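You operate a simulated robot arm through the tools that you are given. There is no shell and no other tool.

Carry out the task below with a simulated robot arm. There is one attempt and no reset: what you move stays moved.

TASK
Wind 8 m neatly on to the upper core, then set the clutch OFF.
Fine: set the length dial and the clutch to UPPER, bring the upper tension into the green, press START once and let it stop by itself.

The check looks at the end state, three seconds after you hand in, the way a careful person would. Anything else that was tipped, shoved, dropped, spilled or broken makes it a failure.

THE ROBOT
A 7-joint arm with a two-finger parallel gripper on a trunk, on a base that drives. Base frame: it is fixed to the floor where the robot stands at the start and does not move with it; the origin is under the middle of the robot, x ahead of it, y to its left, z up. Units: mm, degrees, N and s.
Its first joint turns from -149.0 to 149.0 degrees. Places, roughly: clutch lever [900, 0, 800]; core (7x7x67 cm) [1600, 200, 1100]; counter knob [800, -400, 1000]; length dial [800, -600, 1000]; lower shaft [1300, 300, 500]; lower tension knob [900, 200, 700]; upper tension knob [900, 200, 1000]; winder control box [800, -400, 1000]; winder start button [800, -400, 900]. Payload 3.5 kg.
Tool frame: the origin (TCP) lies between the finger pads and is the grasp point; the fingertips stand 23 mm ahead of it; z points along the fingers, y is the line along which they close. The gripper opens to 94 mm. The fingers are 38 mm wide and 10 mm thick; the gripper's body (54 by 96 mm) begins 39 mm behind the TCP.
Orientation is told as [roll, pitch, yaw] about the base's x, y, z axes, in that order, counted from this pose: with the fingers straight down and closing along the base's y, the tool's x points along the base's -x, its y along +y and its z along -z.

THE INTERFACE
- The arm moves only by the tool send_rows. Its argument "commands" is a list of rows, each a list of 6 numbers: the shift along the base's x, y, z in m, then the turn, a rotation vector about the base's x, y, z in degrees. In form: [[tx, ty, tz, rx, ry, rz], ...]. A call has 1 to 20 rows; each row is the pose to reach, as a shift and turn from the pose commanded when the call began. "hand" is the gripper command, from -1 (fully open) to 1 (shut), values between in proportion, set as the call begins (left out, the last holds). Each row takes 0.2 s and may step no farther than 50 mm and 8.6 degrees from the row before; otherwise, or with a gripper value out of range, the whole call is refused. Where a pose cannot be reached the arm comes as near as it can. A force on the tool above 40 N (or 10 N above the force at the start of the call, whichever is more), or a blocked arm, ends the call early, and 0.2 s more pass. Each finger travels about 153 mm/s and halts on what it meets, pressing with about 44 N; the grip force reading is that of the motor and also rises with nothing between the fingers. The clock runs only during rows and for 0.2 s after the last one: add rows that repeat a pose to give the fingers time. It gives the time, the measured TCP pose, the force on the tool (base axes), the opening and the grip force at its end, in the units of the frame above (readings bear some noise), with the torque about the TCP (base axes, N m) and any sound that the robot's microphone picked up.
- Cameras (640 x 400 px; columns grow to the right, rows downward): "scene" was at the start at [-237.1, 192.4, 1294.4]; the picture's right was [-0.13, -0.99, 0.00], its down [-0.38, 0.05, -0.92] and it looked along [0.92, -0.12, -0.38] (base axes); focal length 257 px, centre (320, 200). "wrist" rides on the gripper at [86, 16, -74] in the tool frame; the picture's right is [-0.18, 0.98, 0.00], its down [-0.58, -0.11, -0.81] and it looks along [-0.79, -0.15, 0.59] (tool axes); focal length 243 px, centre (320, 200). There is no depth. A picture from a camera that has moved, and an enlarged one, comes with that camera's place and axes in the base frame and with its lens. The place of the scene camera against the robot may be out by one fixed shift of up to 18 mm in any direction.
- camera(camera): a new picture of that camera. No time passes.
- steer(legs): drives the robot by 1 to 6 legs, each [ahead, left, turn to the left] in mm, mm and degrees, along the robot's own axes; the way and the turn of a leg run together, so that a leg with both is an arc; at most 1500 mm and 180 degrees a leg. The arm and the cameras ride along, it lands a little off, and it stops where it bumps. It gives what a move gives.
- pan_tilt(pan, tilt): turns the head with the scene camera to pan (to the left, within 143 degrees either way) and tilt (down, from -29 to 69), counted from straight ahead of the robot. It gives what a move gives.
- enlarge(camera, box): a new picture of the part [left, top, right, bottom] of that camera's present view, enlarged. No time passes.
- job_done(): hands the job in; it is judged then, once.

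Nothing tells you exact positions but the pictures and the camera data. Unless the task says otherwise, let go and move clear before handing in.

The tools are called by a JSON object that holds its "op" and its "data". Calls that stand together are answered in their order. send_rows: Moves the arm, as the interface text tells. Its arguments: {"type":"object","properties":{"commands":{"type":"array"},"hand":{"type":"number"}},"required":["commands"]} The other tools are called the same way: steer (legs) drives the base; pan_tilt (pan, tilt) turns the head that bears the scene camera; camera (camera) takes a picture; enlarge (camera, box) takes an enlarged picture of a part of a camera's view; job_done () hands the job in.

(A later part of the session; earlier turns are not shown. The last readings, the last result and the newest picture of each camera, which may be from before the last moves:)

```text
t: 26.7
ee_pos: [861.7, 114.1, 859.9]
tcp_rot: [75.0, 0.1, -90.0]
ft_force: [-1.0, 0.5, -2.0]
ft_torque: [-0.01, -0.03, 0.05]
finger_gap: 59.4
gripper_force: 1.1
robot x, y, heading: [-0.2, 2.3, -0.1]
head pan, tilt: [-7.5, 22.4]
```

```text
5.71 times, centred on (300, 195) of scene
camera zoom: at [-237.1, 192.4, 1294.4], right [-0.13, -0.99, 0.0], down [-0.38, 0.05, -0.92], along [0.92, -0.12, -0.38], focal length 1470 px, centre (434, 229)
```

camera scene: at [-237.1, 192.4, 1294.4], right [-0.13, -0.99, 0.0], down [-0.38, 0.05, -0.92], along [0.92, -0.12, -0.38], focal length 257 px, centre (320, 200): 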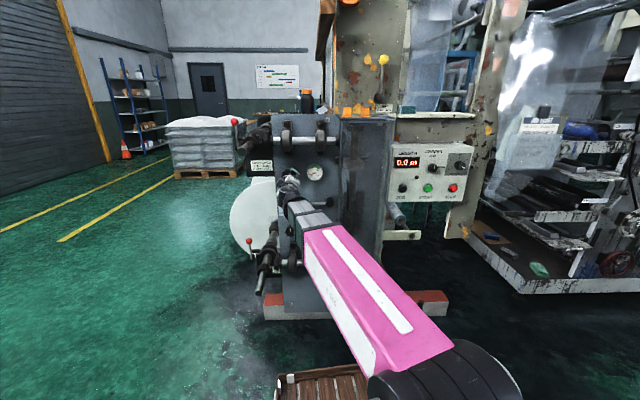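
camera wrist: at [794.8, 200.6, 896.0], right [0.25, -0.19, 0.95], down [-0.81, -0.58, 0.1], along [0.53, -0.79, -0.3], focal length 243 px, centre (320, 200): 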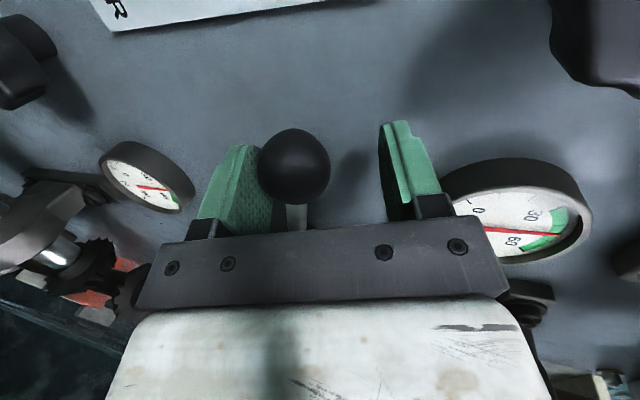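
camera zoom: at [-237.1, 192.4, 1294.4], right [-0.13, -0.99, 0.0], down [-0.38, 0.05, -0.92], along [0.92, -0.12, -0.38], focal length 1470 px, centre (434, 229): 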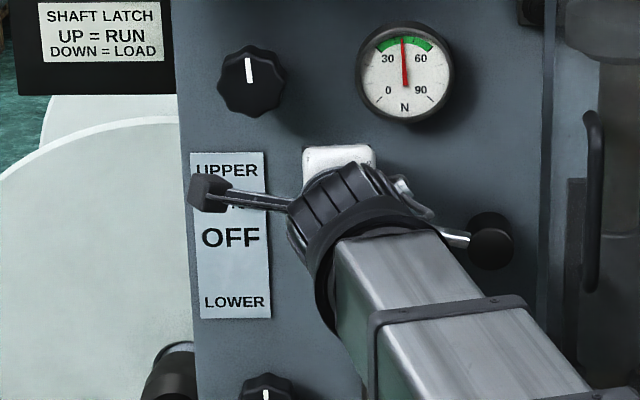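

The lever follows easily (ball about 40 mm up, low force). I keep lifting in small steps until a stop or detent shows itself.

{"op": "send_rows", "data": {"commands": [[0, -0.002, 0.007, 0, 0, 0], [0, -0.004, 0.014, 0, 0, 0], [0, -0.006, 0.021, 0, 0, 0], [0, -0.006, 0.021, 0, 0, 0]]}}

{"op": "camera", "data": {"camera": "wrist"}}

{"op": "enlarge", "data": {"camera": "scene", "box": [250, 160, 350, 230]}}

```text
t: 27.7
ee_pos: [862.8, 107.8, 881.8]
tcp_rot: [75.1, 0.1, -90.0]
ft_force: [-0.1, -0.7, -0.5]
ft_torque: [0.02, 0.0, -0.04]
finger_gap: 58.6
gripper_force: 0.1
robot x, y, heading: [-0.3, 3.3, 0.2]
head pan, tilt: [-7.5, 22.4]
```

```text
taken
camera wrist: at [795.7, 195.7, 917.4], right [0.25, -0.19, 0.95], down [-0.81, -0.58, 0.1], along [0.53, -0.79, -0.3], focal length 243 px, centre (320, 200)
```

wrist: 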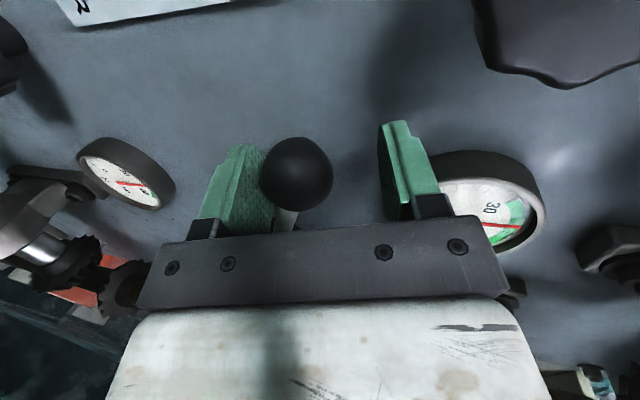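

```text
5.71 times, centred on (300, 195) of scene
camera zoom: at [-237.1, 192.4, 1294.4], right [-0.13, -0.99, 0.0], down [-0.38, 0.05, -0.92], along [0.92, -0.12, -0.38], focal length 1470 px, centre (434, 229)
```

zoom: 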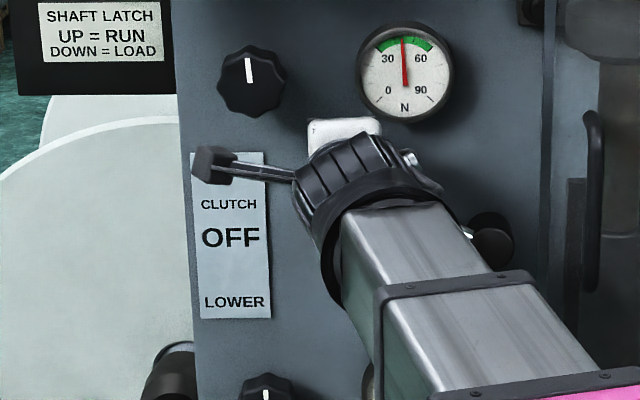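

The ball has reached roughly 27° up with no load on the hand. I lower the fork slightly to see where the lever rests by itself.

{"op": "send_rows", "data": {"commands": [[0, 0, -0.005, 0, 0, 0], [0, 0, -0.01, 0, 0, 0], [0, 0, -0.01, 0, 0, 0]]}}

{"op": "camera", "data": {"camera": "wrist"}}

```text
t: 28.5
ee_pos: [862.7, 108.4, 872.3]
tcp_rot: [75.0, 0.0, -90.1]
ft_force: [-0.2, -0.1, -0.9]
ft_torque: [-0.03, 0.01, 0.01]
finger_gap: 59.0
gripper_force: 0.1
robot x, y, heading: [-1.5, -0.3, -0.1]
head pan, tilt: [-7.5, 22.4]
```

```text
taken
camera wrist: at [795.9, 195.2, 908.1], right [0.25, -0.19, 0.95], down [-0.81, -0.58, 0.1], along [0.53, -0.79, -0.3], focal length 243 px, centre (320, 200)
```

wrist: 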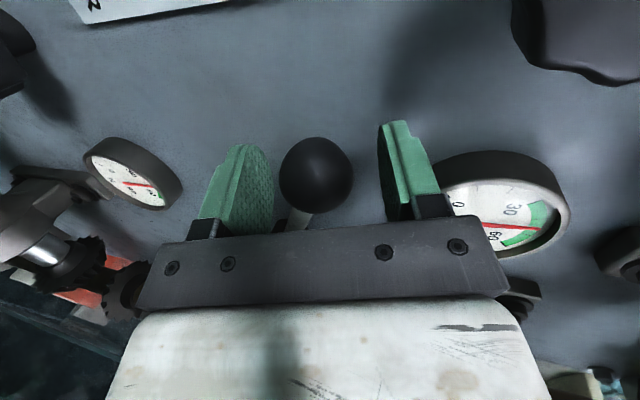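

The lever stays where I left it (ball near z=869). I probe upward to learn whether there is a stop.

{"op": "send_rows", "data": {"commands": [[0, 0, 0.006, 0, 0, 0], [0, -0.001, 0.012, 0, 0, 0], [0, -0.002, 0.016, 0, 0, 0], [0, -0.003, 0.02, 0, 0, 0]]}}

{"op": "camera", "data": {"camera": "wrist"}}

```text
t: 29.5
ee_pos: [862.7, 105.2, 891.3]
tcp_rot: [74.9, 0.1, -90.1]
ft_force: [0.0, 3.0, -8.4]
ft_torque: [0.1, -0.01, -0.03]
finger_gap: 62.3
gripper_force: 4.3
robot x, y, heading: [-0.6, -1.0, -0.1]
head pan, tilt: [-7.5, 22.4]
```

```text
taken
camera wrist: at [795.1, 191.7, 928.0], right [0.26, -0.19, 0.95], down [-0.81, -0.58, 0.1], along [0.53, -0.79, -0.3], focal length 243 px, centre (320, 200)
```

wrist: 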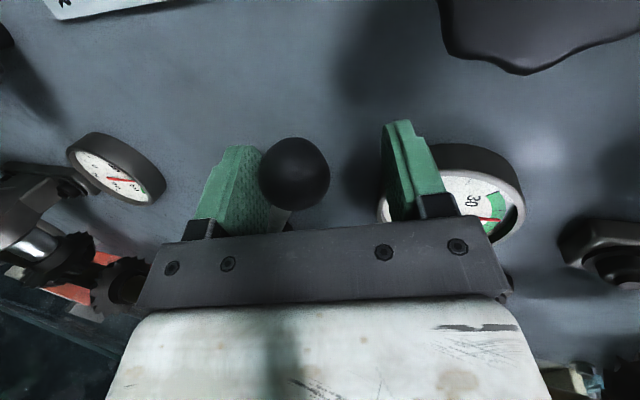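

The hand now meets resistance (about 8 N), so the lever is at its upper end. I centre the fork again and see where it settles.

{"op": "send_rows", "data": {"commands": [[0, 0, -0.006, 0, 0, 0], [0, 0, -0.013, 0, 0, 0], [0, 0, -0.013, 0, 0, 0]]}}

{"op": "camera", "data": {"camera": "wrist"}}

{"op": "enlarge", "data": {"camera": "scene", "box": [250, 160, 350, 230]}}

```text
t: 30.3
ee_pos: [863.4, 105.2, 879.6]
tcp_rot: [75.0, 0.0, -90.0]
ft_force: [-0.2, 0.8, 1.6]
ft_torque: [-0.02, 0.0, 0.0]
finger_gap: 58.8
gripper_force: 0.2
robot x, y, heading: [1.2, 0.2, 0.2]
head pan, tilt: [-7.5, 22.4]
```

```text
taken
camera wrist: at [795.5, 191.9, 915.8], right [0.25, -0.19, 0.95], down [-0.81, -0.58, 0.1], along [0.53, -0.79, -0.3], focal length 243 px, centre (320, 200)
```

wrist: 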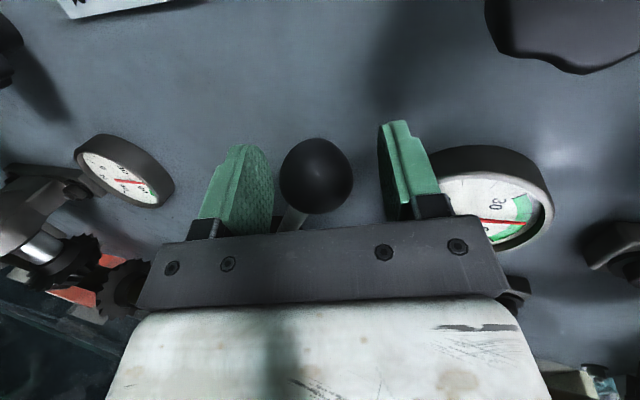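

```text
5.71 times, centred on (300, 195) of scene
camera zoom: at [-237.1, 192.4, 1294.4], right [-0.13, -0.99, 0.0], down [-0.38, 0.05, -0.92], along [0.92, -0.12, -0.38], focal length 1470 px, centre (434, 229)
```

zoom: 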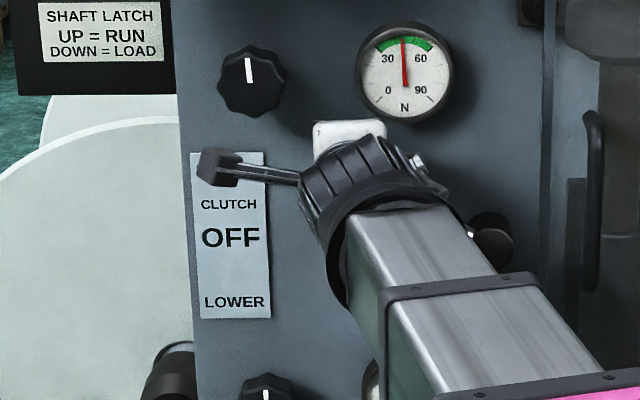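

The lever rests at about 32° up. I withdraw along the tool axis and check it with the scene camera.

{"op": "send_rows", "data": {"commands": [[-0.02, 0, 0.004, 0, 0, 0], [-0.04, 0, 0.009, 0, 0, 0], [-0.07, 0, 0.017, 0, 0, 0], [-0.11, -0.02, 0.027, 0, 0, 0], [-0.15, -0.06, 0.037, 0, 0, 0], [-0.19, -0.1, 0.047, 0, 0, 0], [-0.2, -0.14, 0.06, 0, 0, 0], [-0.2, -0.14, 0.06, 0, 0, 0]]}}

{"op": "enlarge", "data": {"camera": "scene", "box": [250, 150, 370, 230]}}

{"op": "camera", "data": {"camera": "scene"}}

{"op": "camera", "data": {"camera": "wrist"}}

```text
refused: row 5 steps farther than a row can; nothing moved
```

```text
5.00 times, centred on (310, 190) of scene
camera zoom: at [-237.1, 192.4, 1294.4], right [-0.13, -0.99, 0.0], down [-0.38, 0.05, -0.92], along [0.92, -0.12, -0.38], focal length 1287 px, centre (370, 250)
```

zoom: 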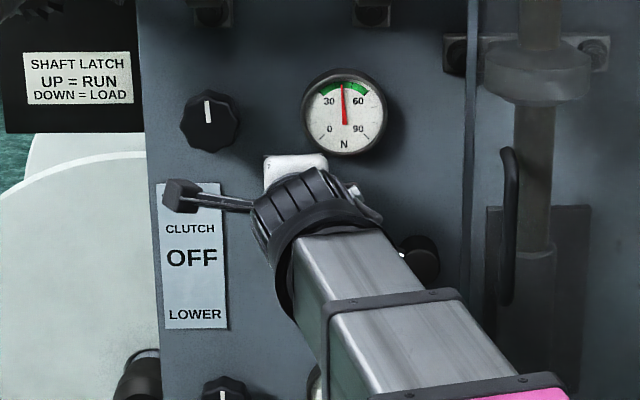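

```text
taken
camera scene: at [-237.1, 192.4, 1294.4], right [-0.13, -0.99, 0.0], down [-0.38, 0.05, -0.92], along [0.92, -0.12, -0.38], focal length 257 px, centre (320, 200)
```

scene: 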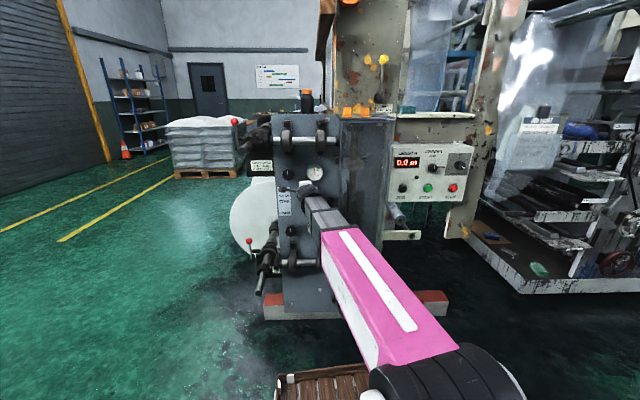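

```text
taken
camera wrist: at [795.5, 191.9, 915.8], right [0.25, -0.19, 0.95], down [-0.81, -0.58, 0.1], along [0.53, -0.79, -0.3], focal length 243 px, centre (320, 200)
```

wrist: 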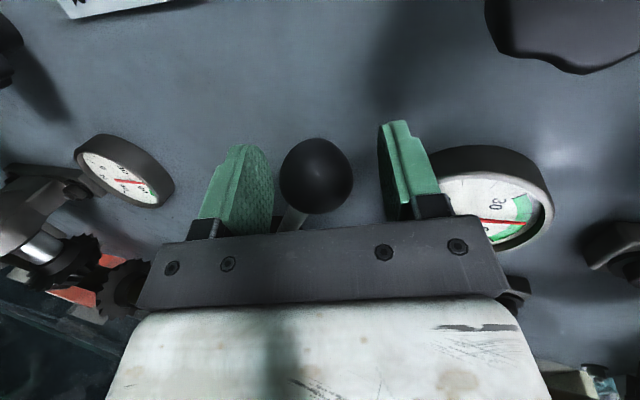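

The step sizes were too large; I withdraw straight back first along the tool axis.

{"op": "send_rows", "data": {"commands": [[-0.02, 0, 0.004, 0, 0, 0], [-0.04, 0, 0.009, 0, 0, 0], [-0.07, 0, 0.017, 0, 0, 0], [-0.11, 0, 0.027, 0, 0, 0], [-0.15, 0, 0.037, 0, 0, 0], [-0.19, 0, 0.047, 0, 0, 0], [-0.2, -0.04, 0.06, 0, 0, 0], [-0.2, -0.08, 0.075, 0, 0, 0], [-0.2, -0.12, 0.09, 0, 0, 0], [-0.2, -0.12, 0.09, 0, 0, 0]]}}

{"op": "enlarge", "data": {"camera": "scene", "box": [250, 150, 370, 230]}}

{"op": "camera", "data": {"camera": "wrist"}}

```text
t: 32.5
ee_pos: [663.2, -12.8, 969.3]
tcp_rot: [75.0, 0.2, -90.0]
ft_force: [0.1, -0.2, 0.4]
ft_torque: [-0.02, 0.0, 0.01]
finger_gap: 58.8
gripper_force: 0.0
robot x, y, heading: [0.0, -0.4, 0.4]
head pan, tilt: [-7.5, 22.4]
```

```text
5.00 times, centred on (310, 190) of scene
camera zoom: at [-237.1, 192.5, 1294.4], right [-0.13, -0.99, 0.0], down [-0.38, 0.05, -0.92], along [0.92, -0.12, -0.38], focal length 1287 px, centre (370, 250)
```

zoom: 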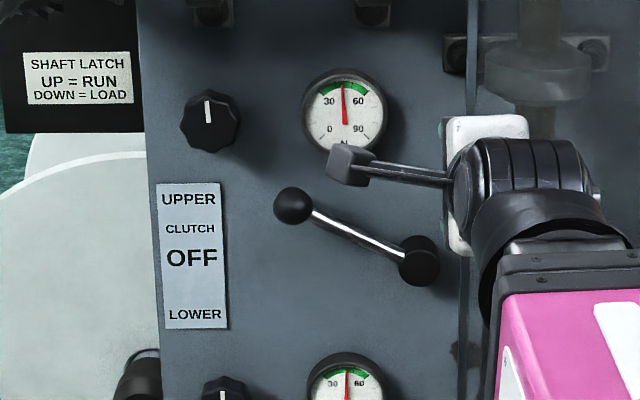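

```text
taken
camera wrist: at [595.2, 72.8, 1004.8], right [0.25, -0.19, 0.95], down [-0.81, -0.58, 0.1], along [0.53, -0.79, -0.3], focal length 243 px, centre (320, 200)
```

wrist: 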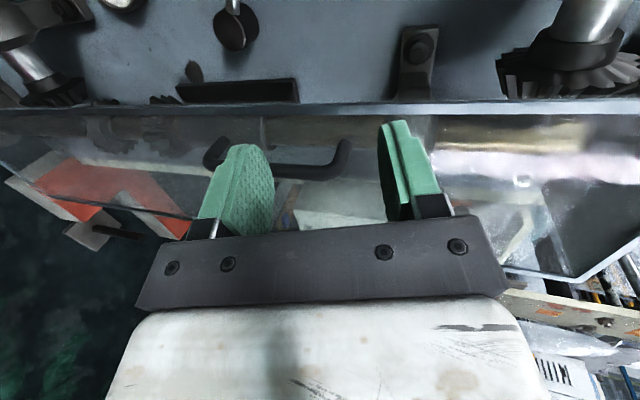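

The clutch lever now points at UPPER and the upper tension is in the green. Next I drive back a little and to the right, keeping clear of the guard handle (x≈732), to stand before the control box.

{"op": "steer", "data": {"legs": [[-50, 0, 0], [0, -480, 0]]}}

{"op": "camera", "data": {"camera": "scene"}}

{"op": "camera", "data": {"camera": "wrist"}}

```text
t: 35.8
ee_pos: [610.8, -482.7, 969.2]
tcp_rot: [75.0, 0.1, -90.5]
ft_force: [-0.1, -0.6, -0.5]
ft_torque: [0.02, 0.01, 0.02]
finger_gap: 59.0
gripper_force: 0.1
robot x, y, heading: [-49.0, -463.4, -0.7]
head pan, tilt: [-7.5, 22.4]
```

```text
taken
camera scene: at [-287.1, -267.2, 1294.4], right [-0.14, -0.99, 0.0], down [-0.38, 0.05, -0.92], along [0.92, -0.13, -0.38], focal length 257 px, centre (320, 200)
```

scene: 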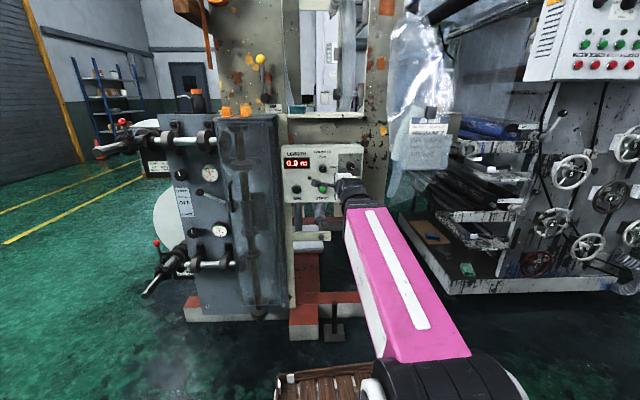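

```text
taken
camera wrist: at [544.3, -393.9, 1004.7], right [0.25, -0.19, 0.95], down [-0.81, -0.57, 0.1], along [0.53, -0.8, -0.3], focal length 243 px, centre (320, 200)
```

wrist: 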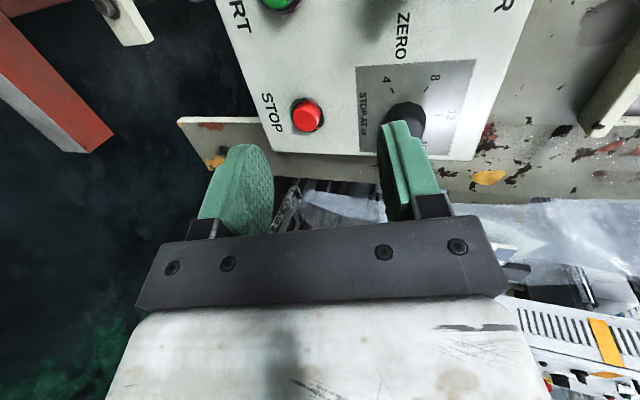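

The robot stands before the control box, and the wrist camera sees STOP and the length dial. I level the tool and move toward the dial for a second view.

{"op": "send_rows", "data": {"commands": [[0, -0.025, 0.005, 0, -4, 0], [0, -0.05, 0.01, 0, -8, 0], [0, -0.075, 0.015, 0, -12, 0], [0.0, -0.1, 0.02, 0, -15, 0.5], [0.0, -0.1, 0.02, 0, -15, 0.5]], "hand": -1}}

{"op": "camera", "data": {"camera": "wrist"}}

{"op": "camera", "data": {"camera": "scene"}}

```text
t: 37.0
ee_pos: [611.0, -579.7, 988.5]
tcp_rot: [89.9, 0.2, -90.0]
ft_force: [-0.4, 0.6, 0.5]
ft_torque: [0.01, 0.0, 0.0]
finger_gap: 94.1
gripper_force: 0.1
robot x, y, heading: [-53.9, -463.8, -0.5]
head pan, tilt: [-7.5, 22.4]
```

```text
taken
camera wrist: at [536.7, -493.8, 1006.3], right [0.0, -0.19, 0.98], down [-0.81, -0.58, -0.11], along [0.59, -0.79, -0.15], focal length 243 px, centre (320, 200)
```

wrist: 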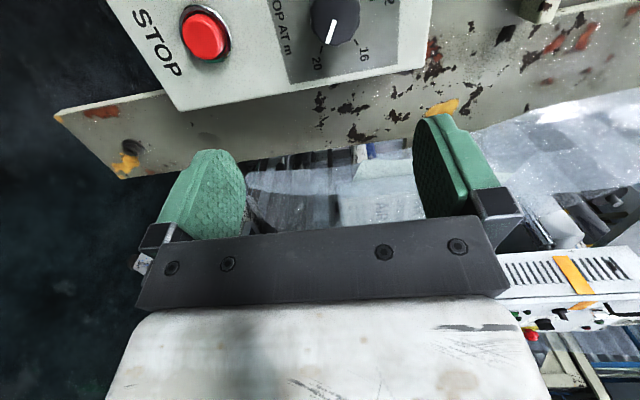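

```text
taken
camera scene: at [-287.1, -267.2, 1294.4], right [-0.14, -0.99, 0.0], down [-0.38, 0.05, -0.92], along [0.92, -0.13, -0.38], focal length 257 px, centre (320, 200)
```

scene: 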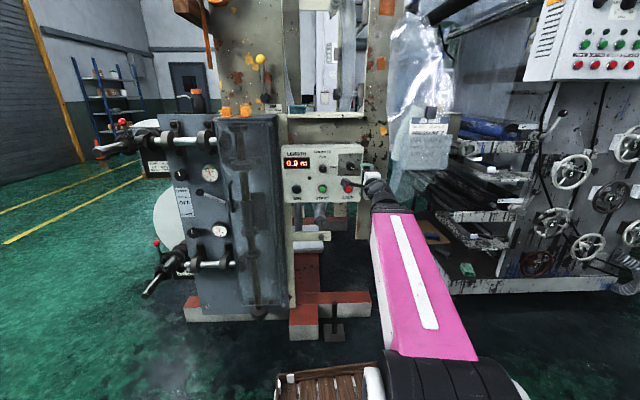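

STOP comes out at about (765, −556, 898) and the length dial near (757, −558, 1005). I move closer in front of the dial for a better look.

{"op": "send_rows", "data": {"commands": [[0.015, 0.005, 0.005, 0, 0, 0], [0.03, 0.01, 0.01, 0, 0, 0], [0.045, 0.015, 0.015, 0, 0, 0], [0.06, 0.02, 0.016, 0, 0, 0], [0.06, 0.02, 0.016, 0, 0, 0]]}}

{"op": "camera", "data": {"camera": "wrist"}}

{"op": "enlarge", "data": {"camera": "scene", "box": [270, 130, 390, 210]}}

```text
t: 38.2
ee_pos: [671.5, -563.0, 1004.3]
tcp_rot: [90.0, 0.2, -90.0]
ft_force: [-0.8, 0.0, -0.1]
ft_torque: [0.02, 0.03, -0.02]
finger_gap: 94.3
gripper_force: 0.1
robot x, y, heading: [-47.0, -462.4, -0.3]
head pan, tilt: [-7.5, 22.4]
```

```text
taken
camera wrist: at [597.3, -475.6, 1021.6], right [0.0, -0.19, 0.98], down [-0.81, -0.58, -0.11], along [0.59, -0.79, -0.15], focal length 243 px, centre (320, 200)
```

wrist: 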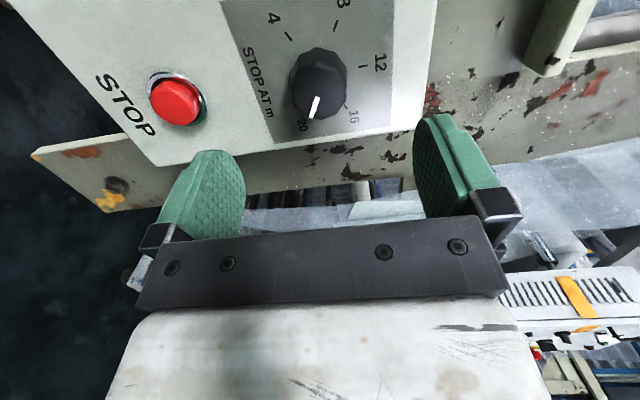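

```text
5.00 times, centred on (330, 170) of scene
camera zoom: at [-287.1, -267.2, 1294.4], right [-0.14, -0.99, 0.0], down [-0.38, 0.05, -0.92], along [0.92, -0.13, -0.38], focal length 1287 px, centre (270, 350)
```

zoom: 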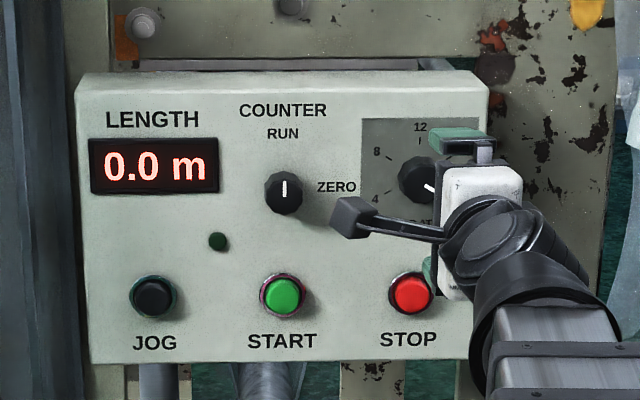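

I enlarge the dial in the wrist view to find its face centre and pointer exactly.

{"op": "enlarge", "data": {"camera": "wrist", "box": [230, 0, 430, 140]}}

```text
2.86 times, centred on (330, 70) of wrist
camera zoom: at [597.3, -475.6, 1021.6], right [0.0, -0.19, 0.98], down [-0.81, -0.58, -0.11], along [0.59, -0.79, -0.15], focal length 693 px, centre (291, 571)
```

zoom: 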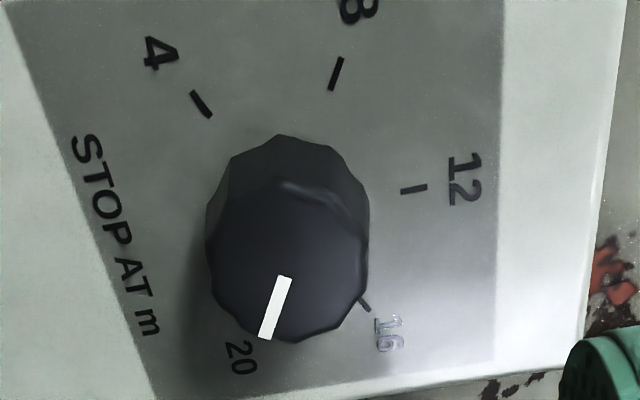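

The dial's pointer is at 20 and its scale runs 4–20 with 60° per 4 m, so 8 m is a half turn counter-clockwise. Its face is near (753, −561, 1004); I approach closer with the fingers open and re-measure.

{"op": "send_rows", "data": {"commands": [[0.015, 0.001, 0.0, 0, 0, 0], [0.03, 0.002, 0, 0, 0, 0], [0.04, 0.002, 0, 0, 0, 0], [0.04, 0.002, 0, 0, 0, 0]]}}

{"op": "enlarge", "data": {"camera": "wrist", "box": [220, 40, 420, 180]}}

{"op": "enlarge", "data": {"camera": "scene", "box": [330, 145, 375, 200]}}

```text
t: 39.2
ee_pos: [710.3, -559.6, 1004.3]
tcp_rot: [90.1, 0.2, -90.0]
ft_force: [-0.5, -0.4, 0.4]
ft_torque: [0.04, 0.0, -0.01]
finger_gap: 94.0
gripper_force: 0.1
robot x, y, heading: [-50.7, -463.3, -0.6]
head pan, tilt: [-7.5, 22.4]
```

```text
2.86 times, centred on (320, 110) of wrist
camera zoom: at [636.1, -473.1, 1021.4], right [0.0, -0.19, 0.98], down [-0.81, -0.58, -0.11], along [0.59, -0.79, -0.15], focal length 693 px, centre (320, 457)
```

zoom: 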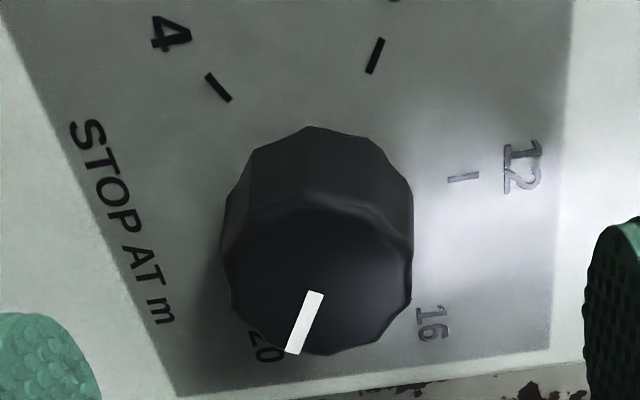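

```text
7.27 times, centred on (352, 172) of scene
camera zoom: at [-287.1, -267.2, 1294.4], right [-0.14, -0.99, 0.0], down [-0.38, 0.05, -0.92], along [0.92, -0.13, -0.38], focal length 1872 px, centre (84, 400)
```

zoom: 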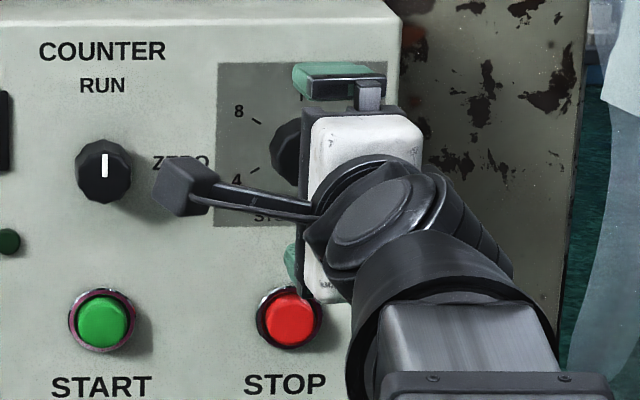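

The tick marks put the dial's centre at (y −558.5, z 1005.5), its face near x=743 and the panel near x=769. I move the fingers around it and close.

{"op": "send_rows", "data": {"commands": [[0.01, 0.001, 0.001, 0, 0, 0], [0.02, 0.001, 0.001, 0, 0, 0], [0.026, 0.001, 0.001, 0, 0, 0], [0.026, 0.001, 0.001, 0, 0, 0]]}}

{"op": "camera", "data": {"camera": "wrist"}}

```text
t: 40.2
ee_pos: [736.9, -558.8, 1005.0]
tcp_rot: [90.0, 0.2, -90.0]
ft_force: [-0.8, 0.1, 0.1]
ft_torque: [0.04, 0.01, 0.01]
finger_gap: 94.2
gripper_force: 0.1
robot x, y, heading: [-55.4, -459.2, -0.6]
head pan, tilt: [-7.5, 22.4]
```

```text
taken
camera wrist: at [662.9, -471.3, 1022.2], right [0.0, -0.19, 0.98], down [-0.81, -0.58, -0.11], along [0.59, -0.79, -0.15], focal length 243 px, centre (320, 200)
```

wrist: 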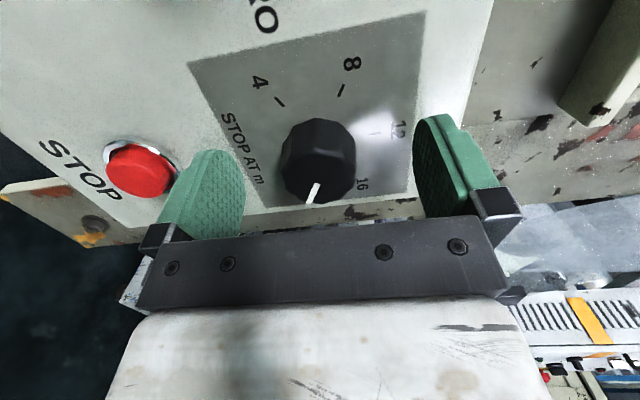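

The dial knob is centred between the fingers, with STOP well below the lower finger. I close on it.

{"op": "send_rows", "data": {"commands": [[0, 0, 0, 0, 0, 0], [0, 0, 0, 0, 0, 0], [0, 0, 0, 0, 0, 0], [0, 0, 0, 0, 0, 0]], "hand": 1}}

{"op": "camera", "data": {"camera": "wrist"}}

```text
t: 41.2
ee_pos: [737.5, -557.6, 1005.8]
tcp_rot: [90.1, 0.2, -90.0]
ft_force: [-0.5, 0.2, -6.0]
ft_torque: [-0.14, 0.15, 0.05]
finger_gap: 36.9
gripper_force: 45.2
robot x, y, heading: [-55.5, -460.3, -0.2]
head pan, tilt: [-7.5, 22.4]
```

```text
taken
camera wrist: at [662.9, -471.3, 1021.9], right [0.0, -0.19, 0.98], down [-0.81, -0.58, -0.11], along [0.59, -0.79, -0.15], focal length 243 px, centre (320, 200)
```

wrist: 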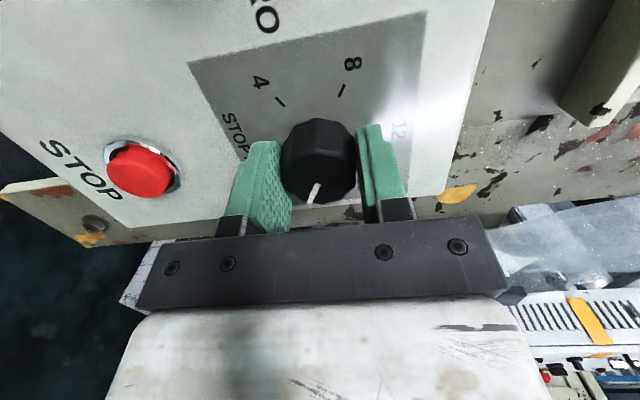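

Gripped with hardly any side load. I turn it counter-clockwise in stages, starting with 60°.

{"op": "send_rows", "data": {"commands": [[0, 0, 0, -5, 0, 0], [0, 0, 0, -10, 0, 0], [0, 0, 0, -15, 0, 0], [0, 0, 0, -20, 0, 0], [0, 0, 0, -25, 0, 0], [0, 0, 0, -30, 0, 0], [0, 0, 0, -35, 0, 0], [0, 0, 0, -40, 0, 0], [0, 0, 0, -45, 0, 0], [0, 0, 0, -50, 0, 0], [0, 0, 0, -55, 0, 0], [0, 0, 0, -60, 0, 0], [0, 0, 0, -60, 0, 0]]}}

{"op": "camera", "data": {"camera": "wrist"}}

```text
t: 44.0
ee_pos: [736.8, -559.5, 1005.7]
tcp_rot: [89.9, -59.9, -89.9]
ft_force: [-0.1, -6.3, -21.4]
ft_torque: [0.04, 1.51, 0.24]
finger_gap: 37.2
gripper_force: 44.9
robot x, y, heading: [-52.6, -460.9, -0.6]
head pan, tilt: [-7.5, 22.4]
```

```text
taken
camera wrist: at [663.2, -500.7, 939.4], right [0.0, 0.76, 0.65], down [-0.81, -0.39, 0.45], along [0.59, -0.53, 0.61], focal length 243 px, centre (320, 200)
```

wrist: 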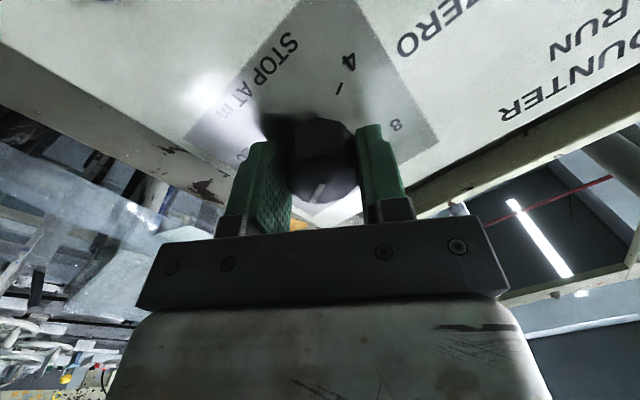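

The knob turned with the hand (no slip). I relieve the vertical load a little and turn another 60°.

{"op": "send_rows", "data": {"commands": [[0, 0, -0.001, 0, 0, 0], [0, -0.0005, -0.0015, -5, 0, 0], [0, -0.0005, -0.0015, -10, 0, 0], [0, -0.0005, -0.0015, -15, 0, 0], [0, -0.0005, -0.0015, -20, 0, 0], [0, -0.0005, -0.0015, -25, 0, 0], [0, -0.0005, -0.0015, -30, 0, 0], [0, -0.0005, -0.0015, -35, 0, 0], [0, -0.0005, -0.0015, -40, 0, 0], [0, -0.0005, -0.0015, -45, 0, 0], [0, -0.0005, -0.0015, -50, 0, 0], [0, -0.0005, -0.0015, -55, 0, 0], [0, -0.0005, -0.0015, -60, 0, 0], [0, -0.0005, -0.0015, -60, 0, 0]]}}

{"op": "camera", "data": {"camera": "wrist"}}

{"op": "enlarge", "data": {"camera": "scene", "box": [270, 130, 390, 210]}}

```text
t: 46.4
ee_pos: [736.2, -559.4, 1004.7]
tcp_rot: [-90.2, -72.3, 90.2]
ft_force: [-0.6, 4.3, -0.2]
ft_torque: [-0.02, -0.48, -0.56]
finger_gap: 37.1
gripper_force: 45.4
robot x, y, heading: [-49.7, -460.8, -0.2]
head pan, tilt: [-7.5, 22.4]
stopped in row 11: the force on the tool passed its limit at 41 N (the readings are from after the stop); the commanded pose is now the measured one
```

```text
taken
camera wrist: at [662.8, -568.5, 917.8], right [0.0, 0.99, -0.12], down [-0.81, 0.07, 0.59], along [0.59, 0.1, 0.8], focal length 243 px, centre (320, 200)
```

wrist: 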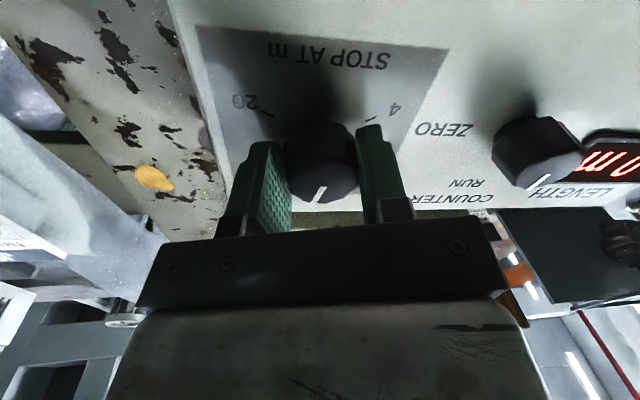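

```text
5.00 times, centred on (330, 170) of scene
camera zoom: at [-287.1, -267.0, 1294.4], right [-0.14, -0.99, 0.0], down [-0.38, 0.05, -0.92], along [0.92, -0.13, -0.38], focal length 1287 px, centre (270, 350)
```

zoom: 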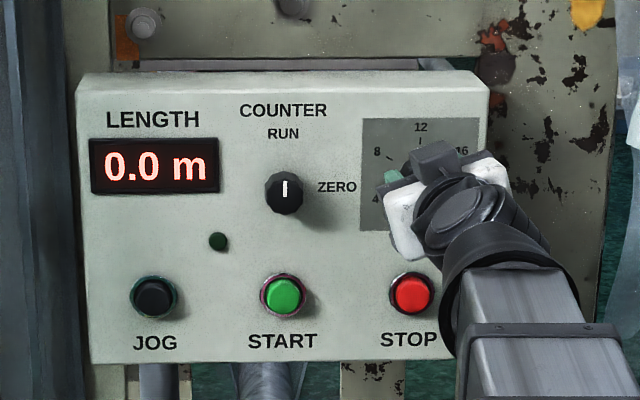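

The force limit tripped from side load after 108° of turn; resetting to the measured pose relaxed it. I continue with smaller stages.

{"op": "send_rows", "data": {"commands": [[0, 0, 0, -5, 0, 0], [0, 0, 0, -10, 0, 0], [0, 0, 0, -15, 0, 0], [0, 0, 0, -20, 0, 0], [0, 0, 0, -25, 0, 0], [0, 0, 0, -30, 0, 0], [0, 0, 0, -30, 0, 0]]}}

{"op": "enlarge", "data": {"camera": "wrist", "box": [200, 20, 460, 220]}}

```text
t: 48.0
ee_pos: [735.7, -559.3, 1005.0]
tcp_rot: [-90.1, -42.3, 90.1]
ft_force: [-7.5, 14.0, 4.0]
ft_torque: [-0.02, -0.27, 0.76]
finger_gap: 37.0
gripper_force: 45.0
robot x, y, heading: [-52.4, -460.7, -0.5]
head pan, tilt: [-7.5, 22.4]
```

```text
2.00 times, centred on (330, 120) of wrist
camera zoom: at [662.9, -611.1, 935.0], right [0.0, 0.8, -0.6], down [-0.81, 0.36, 0.47], along [0.59, 0.49, 0.64], focal length 485 px, centre (300, 360)
```

zoom: 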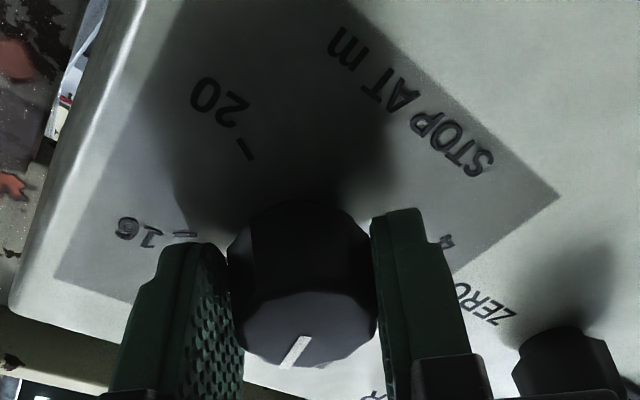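

Still no slip. I relieve the side load and turn another 30°.

{"op": "send_rows", "data": {"commands": [[0, 0.0008, 0.0003, 0, 0, 0], [-0.0005, 0.001, 0.0003, -5, 0, 0], [-0.0005, 0.001, 0.0003, -10, 0, 0], [-0.0005, 0.001, 0.0003, -15, 0, 0], [-0.0005, 0.001, 0.0003, -20, 0, 0], [-0.0005, 0.001, 0.0003, -25, 0, 0], [-0.0005, 0.001, 0.0003, -30, 0, 0], [-0.0005, 0.001, 0.0003, -30, 0, 0]]}}

{"op": "enlarge", "data": {"camera": "wrist", "box": [200, 20, 460, 220]}}

{"op": "enlarge", "data": {"camera": "scene", "box": [330, 145, 390, 195]}}

```text
t: 49.8
ee_pos: [737.1, -559.4, 1005.3]
tcp_rot: [-90.0, -12.3, 90.0]
ft_force: [2.7, -8.7, 0.9]
ft_torque: [0.01, -0.05, 0.26]
finger_gap: 36.9
gripper_force: 44.8
robot x, y, heading: [-51.8, -459.1, -0.6]
head pan, tilt: [-7.5, 22.4]
```

```text
2.00 times, centred on (330, 120) of wrist
camera zoom: at [662.8, -639.0, 970.9], right [0.0, 0.39, -0.92], down [-0.81, 0.55, 0.23], along [0.59, 0.74, 0.32], focal length 485 px, centre (300, 360)
```

zoom: 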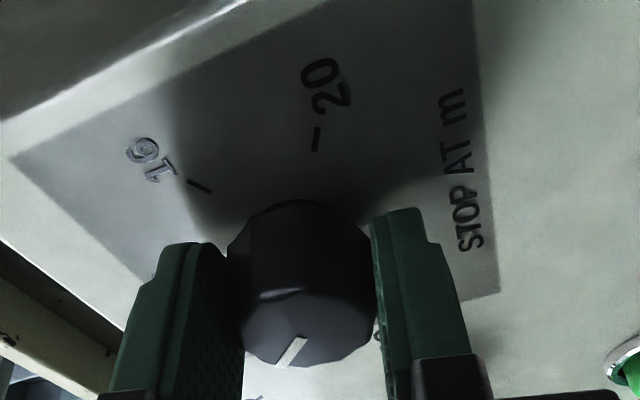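

```text
8.00 times, centred on (360, 170) of scene
camera zoom: at [-286.9, -267.5, 1294.5], right [-0.14, -0.99, 0.0], down [-0.38, 0.05, -0.92], along [0.92, -0.13, -0.38], focal length 2059 px, centre (0, 440)
```

zoom: 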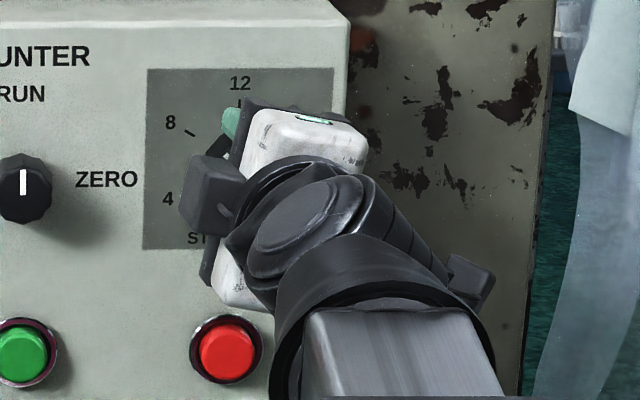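

About 168° done. I turn the last 12° to complete the half turn.

{"op": "send_rows", "data": {"commands": [[0, -0.0005, 0, -4, 0, 0], [0, -0.0005, 0, -8, 0, 0], [0, -0.0005, 0, -12, 0, 0], [0, -0.0005, 0, -12, 0, 0]]}}

{"op": "send_rows", "data": {"commands": [[0, 0, 0, 0, 0, 0], [0, 0, 0, 0, 0, 0], [0, 0, 0, 0, 0, 0]], "hand": -1}}

{"op": "send_rows", "data": {"commands": [[-0.02, 0, 0, 0, 0, 0], [-0.05, 0, 0, 0, 0, 0], [-0.09, 0, 0, 0, 0, 0], [-0.12, 0, 0, 0, 0, 0], [-0.12, -0.0, 0, 0, 0, 0]]}}

{"op": "camera", "data": {"camera": "wrist"}}

{"op": "enlarge", "data": {"camera": "scene", "box": [330, 145, 390, 195]}}

```text
t: 50.8
ee_pos: [737.0, -557.9, 1005.3]
tcp_rot: [-90.1, -0.3, 89.9]
ft_force: [0.9, -7.8, 11.4]
ft_torque: [-0.04, -0.36, -0.08]
finger_gap: 37.1
gripper_force: 44.9
robot x, y, heading: [-54.2, -462.0, -0.6]
head pan, tilt: [-7.5, 22.4]
```

```text
t: 51.6
ee_pos: [736.7, -558.1, 1004.4]
tcp_rot: [-90.0, -0.3, 90.0]
ft_force: [-0.5, -0.6, 0.4]
ft_torque: [-0.03, 0.0, 0.0]
finger_gap: 93.9
gripper_force: 0.1
robot x, y, heading: [-51.3, -466.5, -0.6]
head pan, tilt: [-7.5, 22.4]
```

```text
t: 52.8
ee_pos: [617.8, -558.0, 1004.8]
tcp_rot: [-90.1, -0.4, 90.0]
ft_force: [0.3, -0.4, 0.2]
ft_torque: [0.01, 0.03, 0.0]
finger_gap: 93.6
gripper_force: 0.0
robot x, y, heading: [-52.5, -463.3, -0.6]
head pan, tilt: [-7.5, 22.4]
```

```text
taken
camera wrist: at [543.2, -644.1, 988.2], right [0.0, 0.19, -0.98], down [-0.81, 0.58, 0.11], along [0.59, 0.79, 0.15], focal length 243 px, centre (320, 200)
```

wrist: 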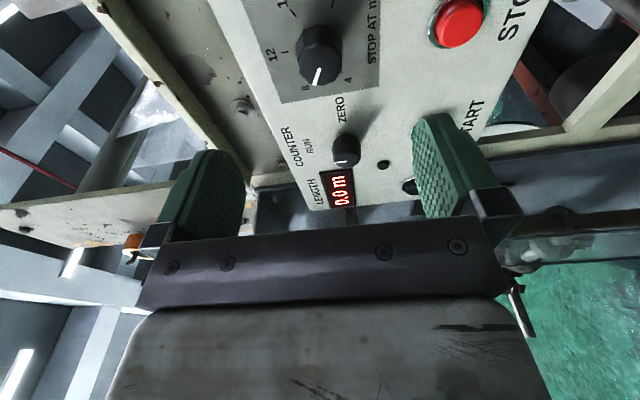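

```text
8.00 times, centred on (360, 170) of scene
camera zoom: at [-287.0, -267.2, 1294.4], right [-0.14, -0.99, 0.0], down [-0.38, 0.05, -0.92], along [0.92, -0.13, -0.38], focal length 2059 px, centre (0, 440)
```

zoom: 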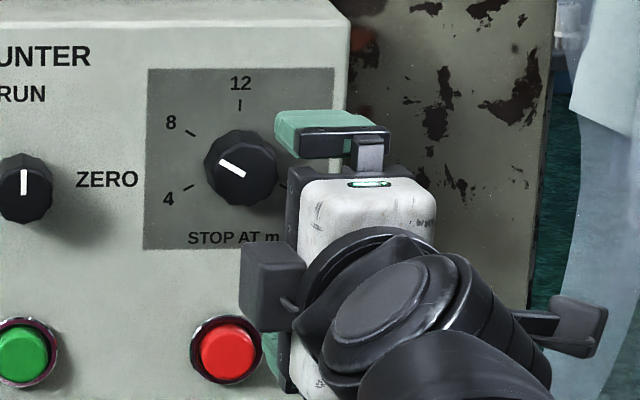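

The dial now points at about 8. I enlarge to measure it more exactly.

{"op": "enlarge", "data": {"camera": "scene", "box": [346, 154, 372, 180]}}

{"op": "enlarge", "data": {"camera": "wrist", "box": [260, 0, 390, 110]}}

```text
15.38 times, centred on (359, 167) of scene
camera zoom: at [-287.0, -267.2, 1294.4], right [-0.14, -0.99, 0.0], down [-0.38, 0.05, -0.92], along [0.92, -0.13, -0.38], focal length 3959 px, centre (-280, 708)
```

zoom: 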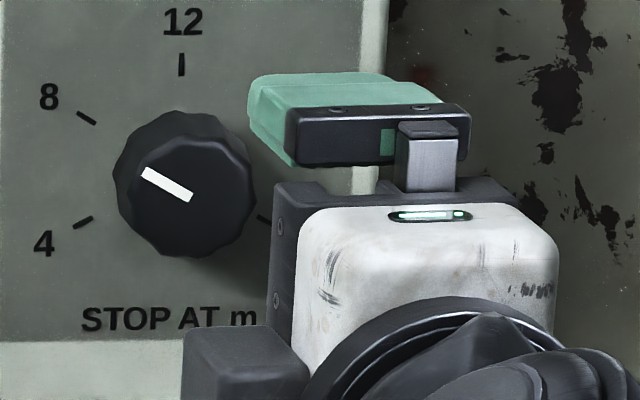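

```text
3.64 times, centred on (325, 55) of wrist
camera zoom: at [543.2, -644.1, 988.2], right [0.0, 0.19, -0.98], down [-0.81, 0.58, 0.11], along [0.59, 0.79, 0.15], focal length 882 px, centre (302, 727)
```

zoom: 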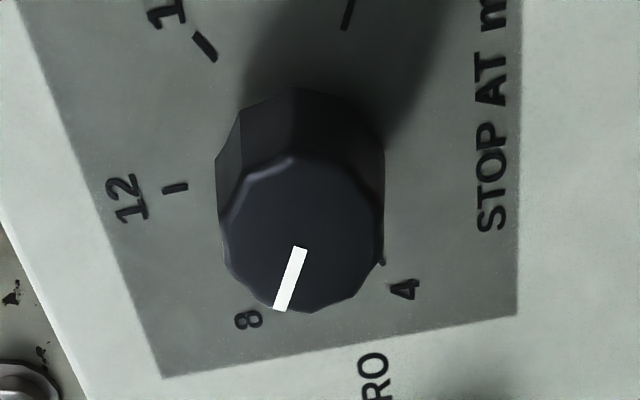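

Measured against the ticks, the pointer sits within about 1° of 8, and the counter reads 0.0 with its knob at RUN. Next I close the hand and line up in front of START near (765, −440, 903).

{"op": "send_rows", "data": {"commands": [[0, 0.02, -0.02, 0, 0, 0], [0.005, 0.045, -0.035, 0, 0, 0], [0.01, 0.07, -0.05, 0, 0, 0], [0.015, 0.09, -0.07, 0, 0, 0], [0.02, 0.11, -0.09, 0, 0, 0], [0.025, 0.118, -0.1, 0, 0, 0], [0.025, 0.118, -0.1, 0, 0, 0]], "hand": 1}}

{"op": "camera", "data": {"camera": "wrist"}}

{"op": "enlarge", "data": {"camera": "scene", "box": [270, 130, 390, 210]}}

```text
t: 54.4
ee_pos: [639.6, -445.2, 908.7]
tcp_rot: [-89.1, -13.4, 89.5]
ft_force: [0.2, -0.1, 0.7]
ft_torque: [-0.04, 0.0, 0.02]
finger_gap: 0.2
gripper_force: 42.3
out of reach, approached as far as the arm can: row 5, 6, 7
robot x, y, heading: [-49.2, -460.9, -0.4]
head pan, tilt: [-7.5, 22.4]
```

```text
taken
camera wrist: at [564.4, -525.3, 875.9], right [-0.01, 0.41, -0.91], down [-0.8, 0.54, 0.25], along [0.6, 0.73, 0.32], focal length 243 px, centre (320, 200)
```

wrist: 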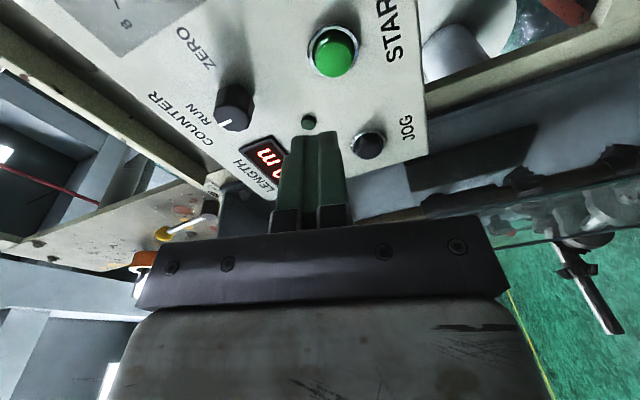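

```text
5.00 times, centred on (330, 170) of scene
camera zoom: at [-287.0, -267.2, 1294.4], right [-0.14, -0.99, 0.0], down [-0.38, 0.05, -0.92], along [0.92, -0.13, -0.38], focal length 1287 px, centre (270, 350)
```

zoom: 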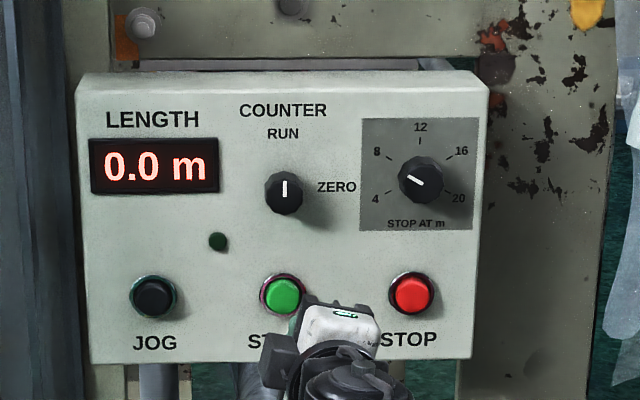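

START lies at about (765, −445, 898); the roll joint reached its end at −76°, so I roll back to −50° and approach to within about 20 mm of the button.

{"op": "send_rows", "data": {"commands": [[0, 0, 0, 8, 0, 0], [0, -0.002, -0.002, 16, 0, 0], [0.01, -0.004, -0.004, 24, 0, 0], [0.03, -0.005, -0.007, 32, 0, 0], [0.05, -0.005, -0.007, 40, 0, 0], [0.07, -0.005, -0.007, 40, 0, 0], [0.07, -0.005, -0.007, 40, 0, 0]]}}

{"op": "camera", "data": {"camera": "wrist"}}

{"op": "enlarge", "data": {"camera": "scene", "box": [270, 130, 390, 210]}}

```text
t: 56.0
ee_pos: [709.1, -450.7, 904.6]
tcp_rot: [-90.0, -40.5, 90.1]
ft_force: [0.2, -0.5, 0.2]
ft_torque: [0.02, 0.01, -0.01]
finger_gap: 0.1
gripper_force: 42.2
robot x, y, heading: [-50.5, -461.3, -0.6]
head pan, tilt: [-7.5, 22.4]
```

```text
taken
camera wrist: at [635.6, -506.1, 836.3], right [0.0, 0.78, -0.63], down [-0.81, 0.37, 0.46], along [0.59, 0.51, 0.63], focal length 243 px, centre (320, 200)
```

wrist: 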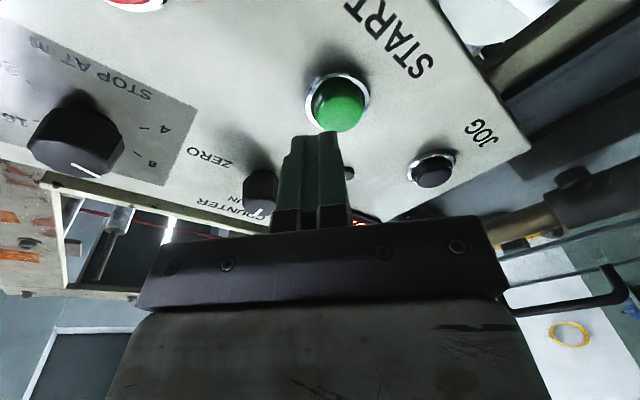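

```text
5.00 times, centred on (330, 170) of scene
camera zoom: at [-287.0, -267.2, 1294.4], right [-0.14, -0.99, 0.0], down [-0.38, 0.05, -0.92], along [0.92, -0.13, -0.38], focal length 1287 px, centre (270, 350)
```

zoom: 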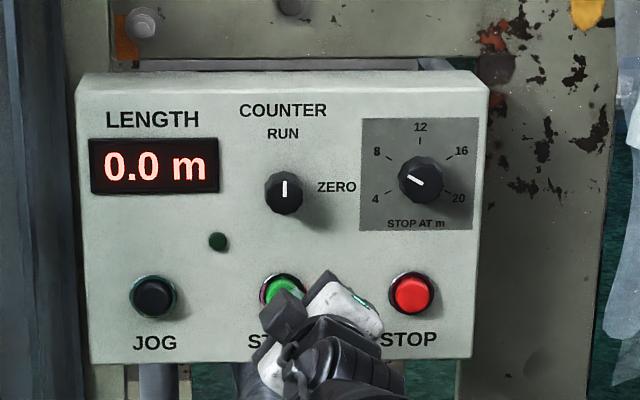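

I centre the fingertips on the button, shifting 5 mm left and 10 mm down, and move to just short of contact.

{"op": "send_rows", "data": {"commands": [[0.005, 0.003, -0.005, 0, 0, 0], [0.01, 0.005, -0.01, 0, 0, 0], [0.018, 0.005, -0.01, 0, 0, 0], [0.024, 0.005, -0.01, 0, 0, 0], [0.024, 0.005, -0.01, 0, 0, 0]]}}

{"op": "camera", "data": {"camera": "wrist"}}

```text
t: 57.2
ee_pos: [734.2, -446.9, 894.0]
tcp_rot: [-90.0, -40.4, 90.1]
ft_force: [-0.2, -0.1, 0.3]
ft_torque: [0.0, 0.0, -0.01]
finger_gap: 0.1
gripper_force: 41.9
robot x, y, heading: [-52.3, -460.1, -0.1]
head pan, tilt: [-7.5, 22.4]
```

```text
taken
camera wrist: at [660.0, -500.8, 825.3], right [0.0, 0.78, -0.63], down [-0.81, 0.37, 0.46], along [0.59, 0.51, 0.63], focal length 243 px, centre (320, 200)
```

wrist: 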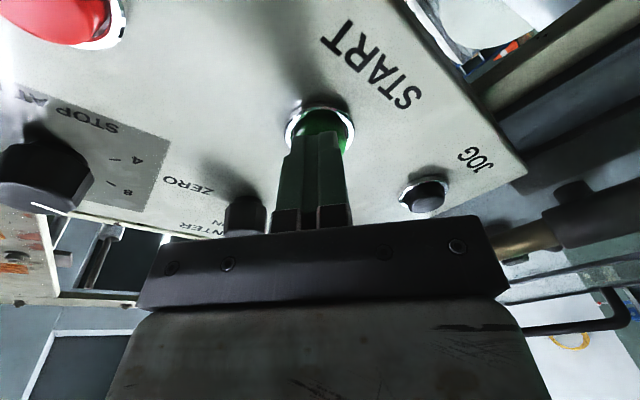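

The fingertips face the green button squarely. I press forward gently in small steps.

{"op": "send_rows", "data": {"commands": [[0.003, 0, 0, 0, 0, 0], [0.006, 0, 0, 0, 0, 0], [0.008, 0, 0, 0, 0, 0], [0.01, 0, 0, 0, 0, 0]]}}

{"op": "enlarge", "data": {"camera": "scene", "box": [270, 130, 390, 210]}}

```text
t: 58.2
ee_pos: [744.5, -447.3, 892.7]
tcp_rot: [-90.0, -40.4, 90.0]
ft_force: [-1.9, 1.5, -0.6]
ft_torque: [-0.01, 0.03, 0.04]
finger_gap: 0.3
gripper_force: 42.3
robot x, y, heading: [-49.7, -460.4, -0.4]
head pan, tilt: [-7.5, 22.4]
```

```text
5.00 times, centred on (330, 170) of scene
camera zoom: at [-287.1, -267.1, 1294.4], right [-0.14, -0.99, 0.0], down [-0.38, 0.05, -0.92], along [0.92, -0.13, -0.38], focal length 1287 px, centre (270, 350)
```

zoom: 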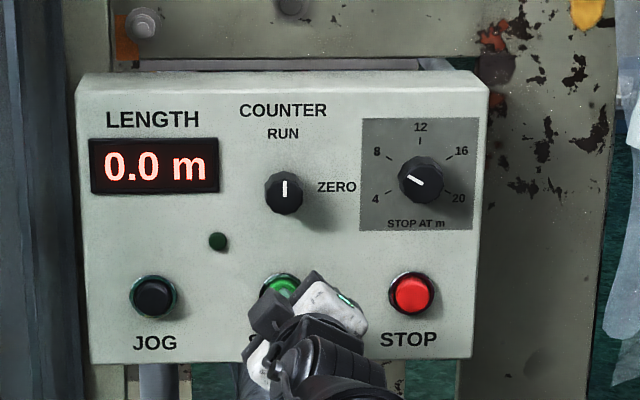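

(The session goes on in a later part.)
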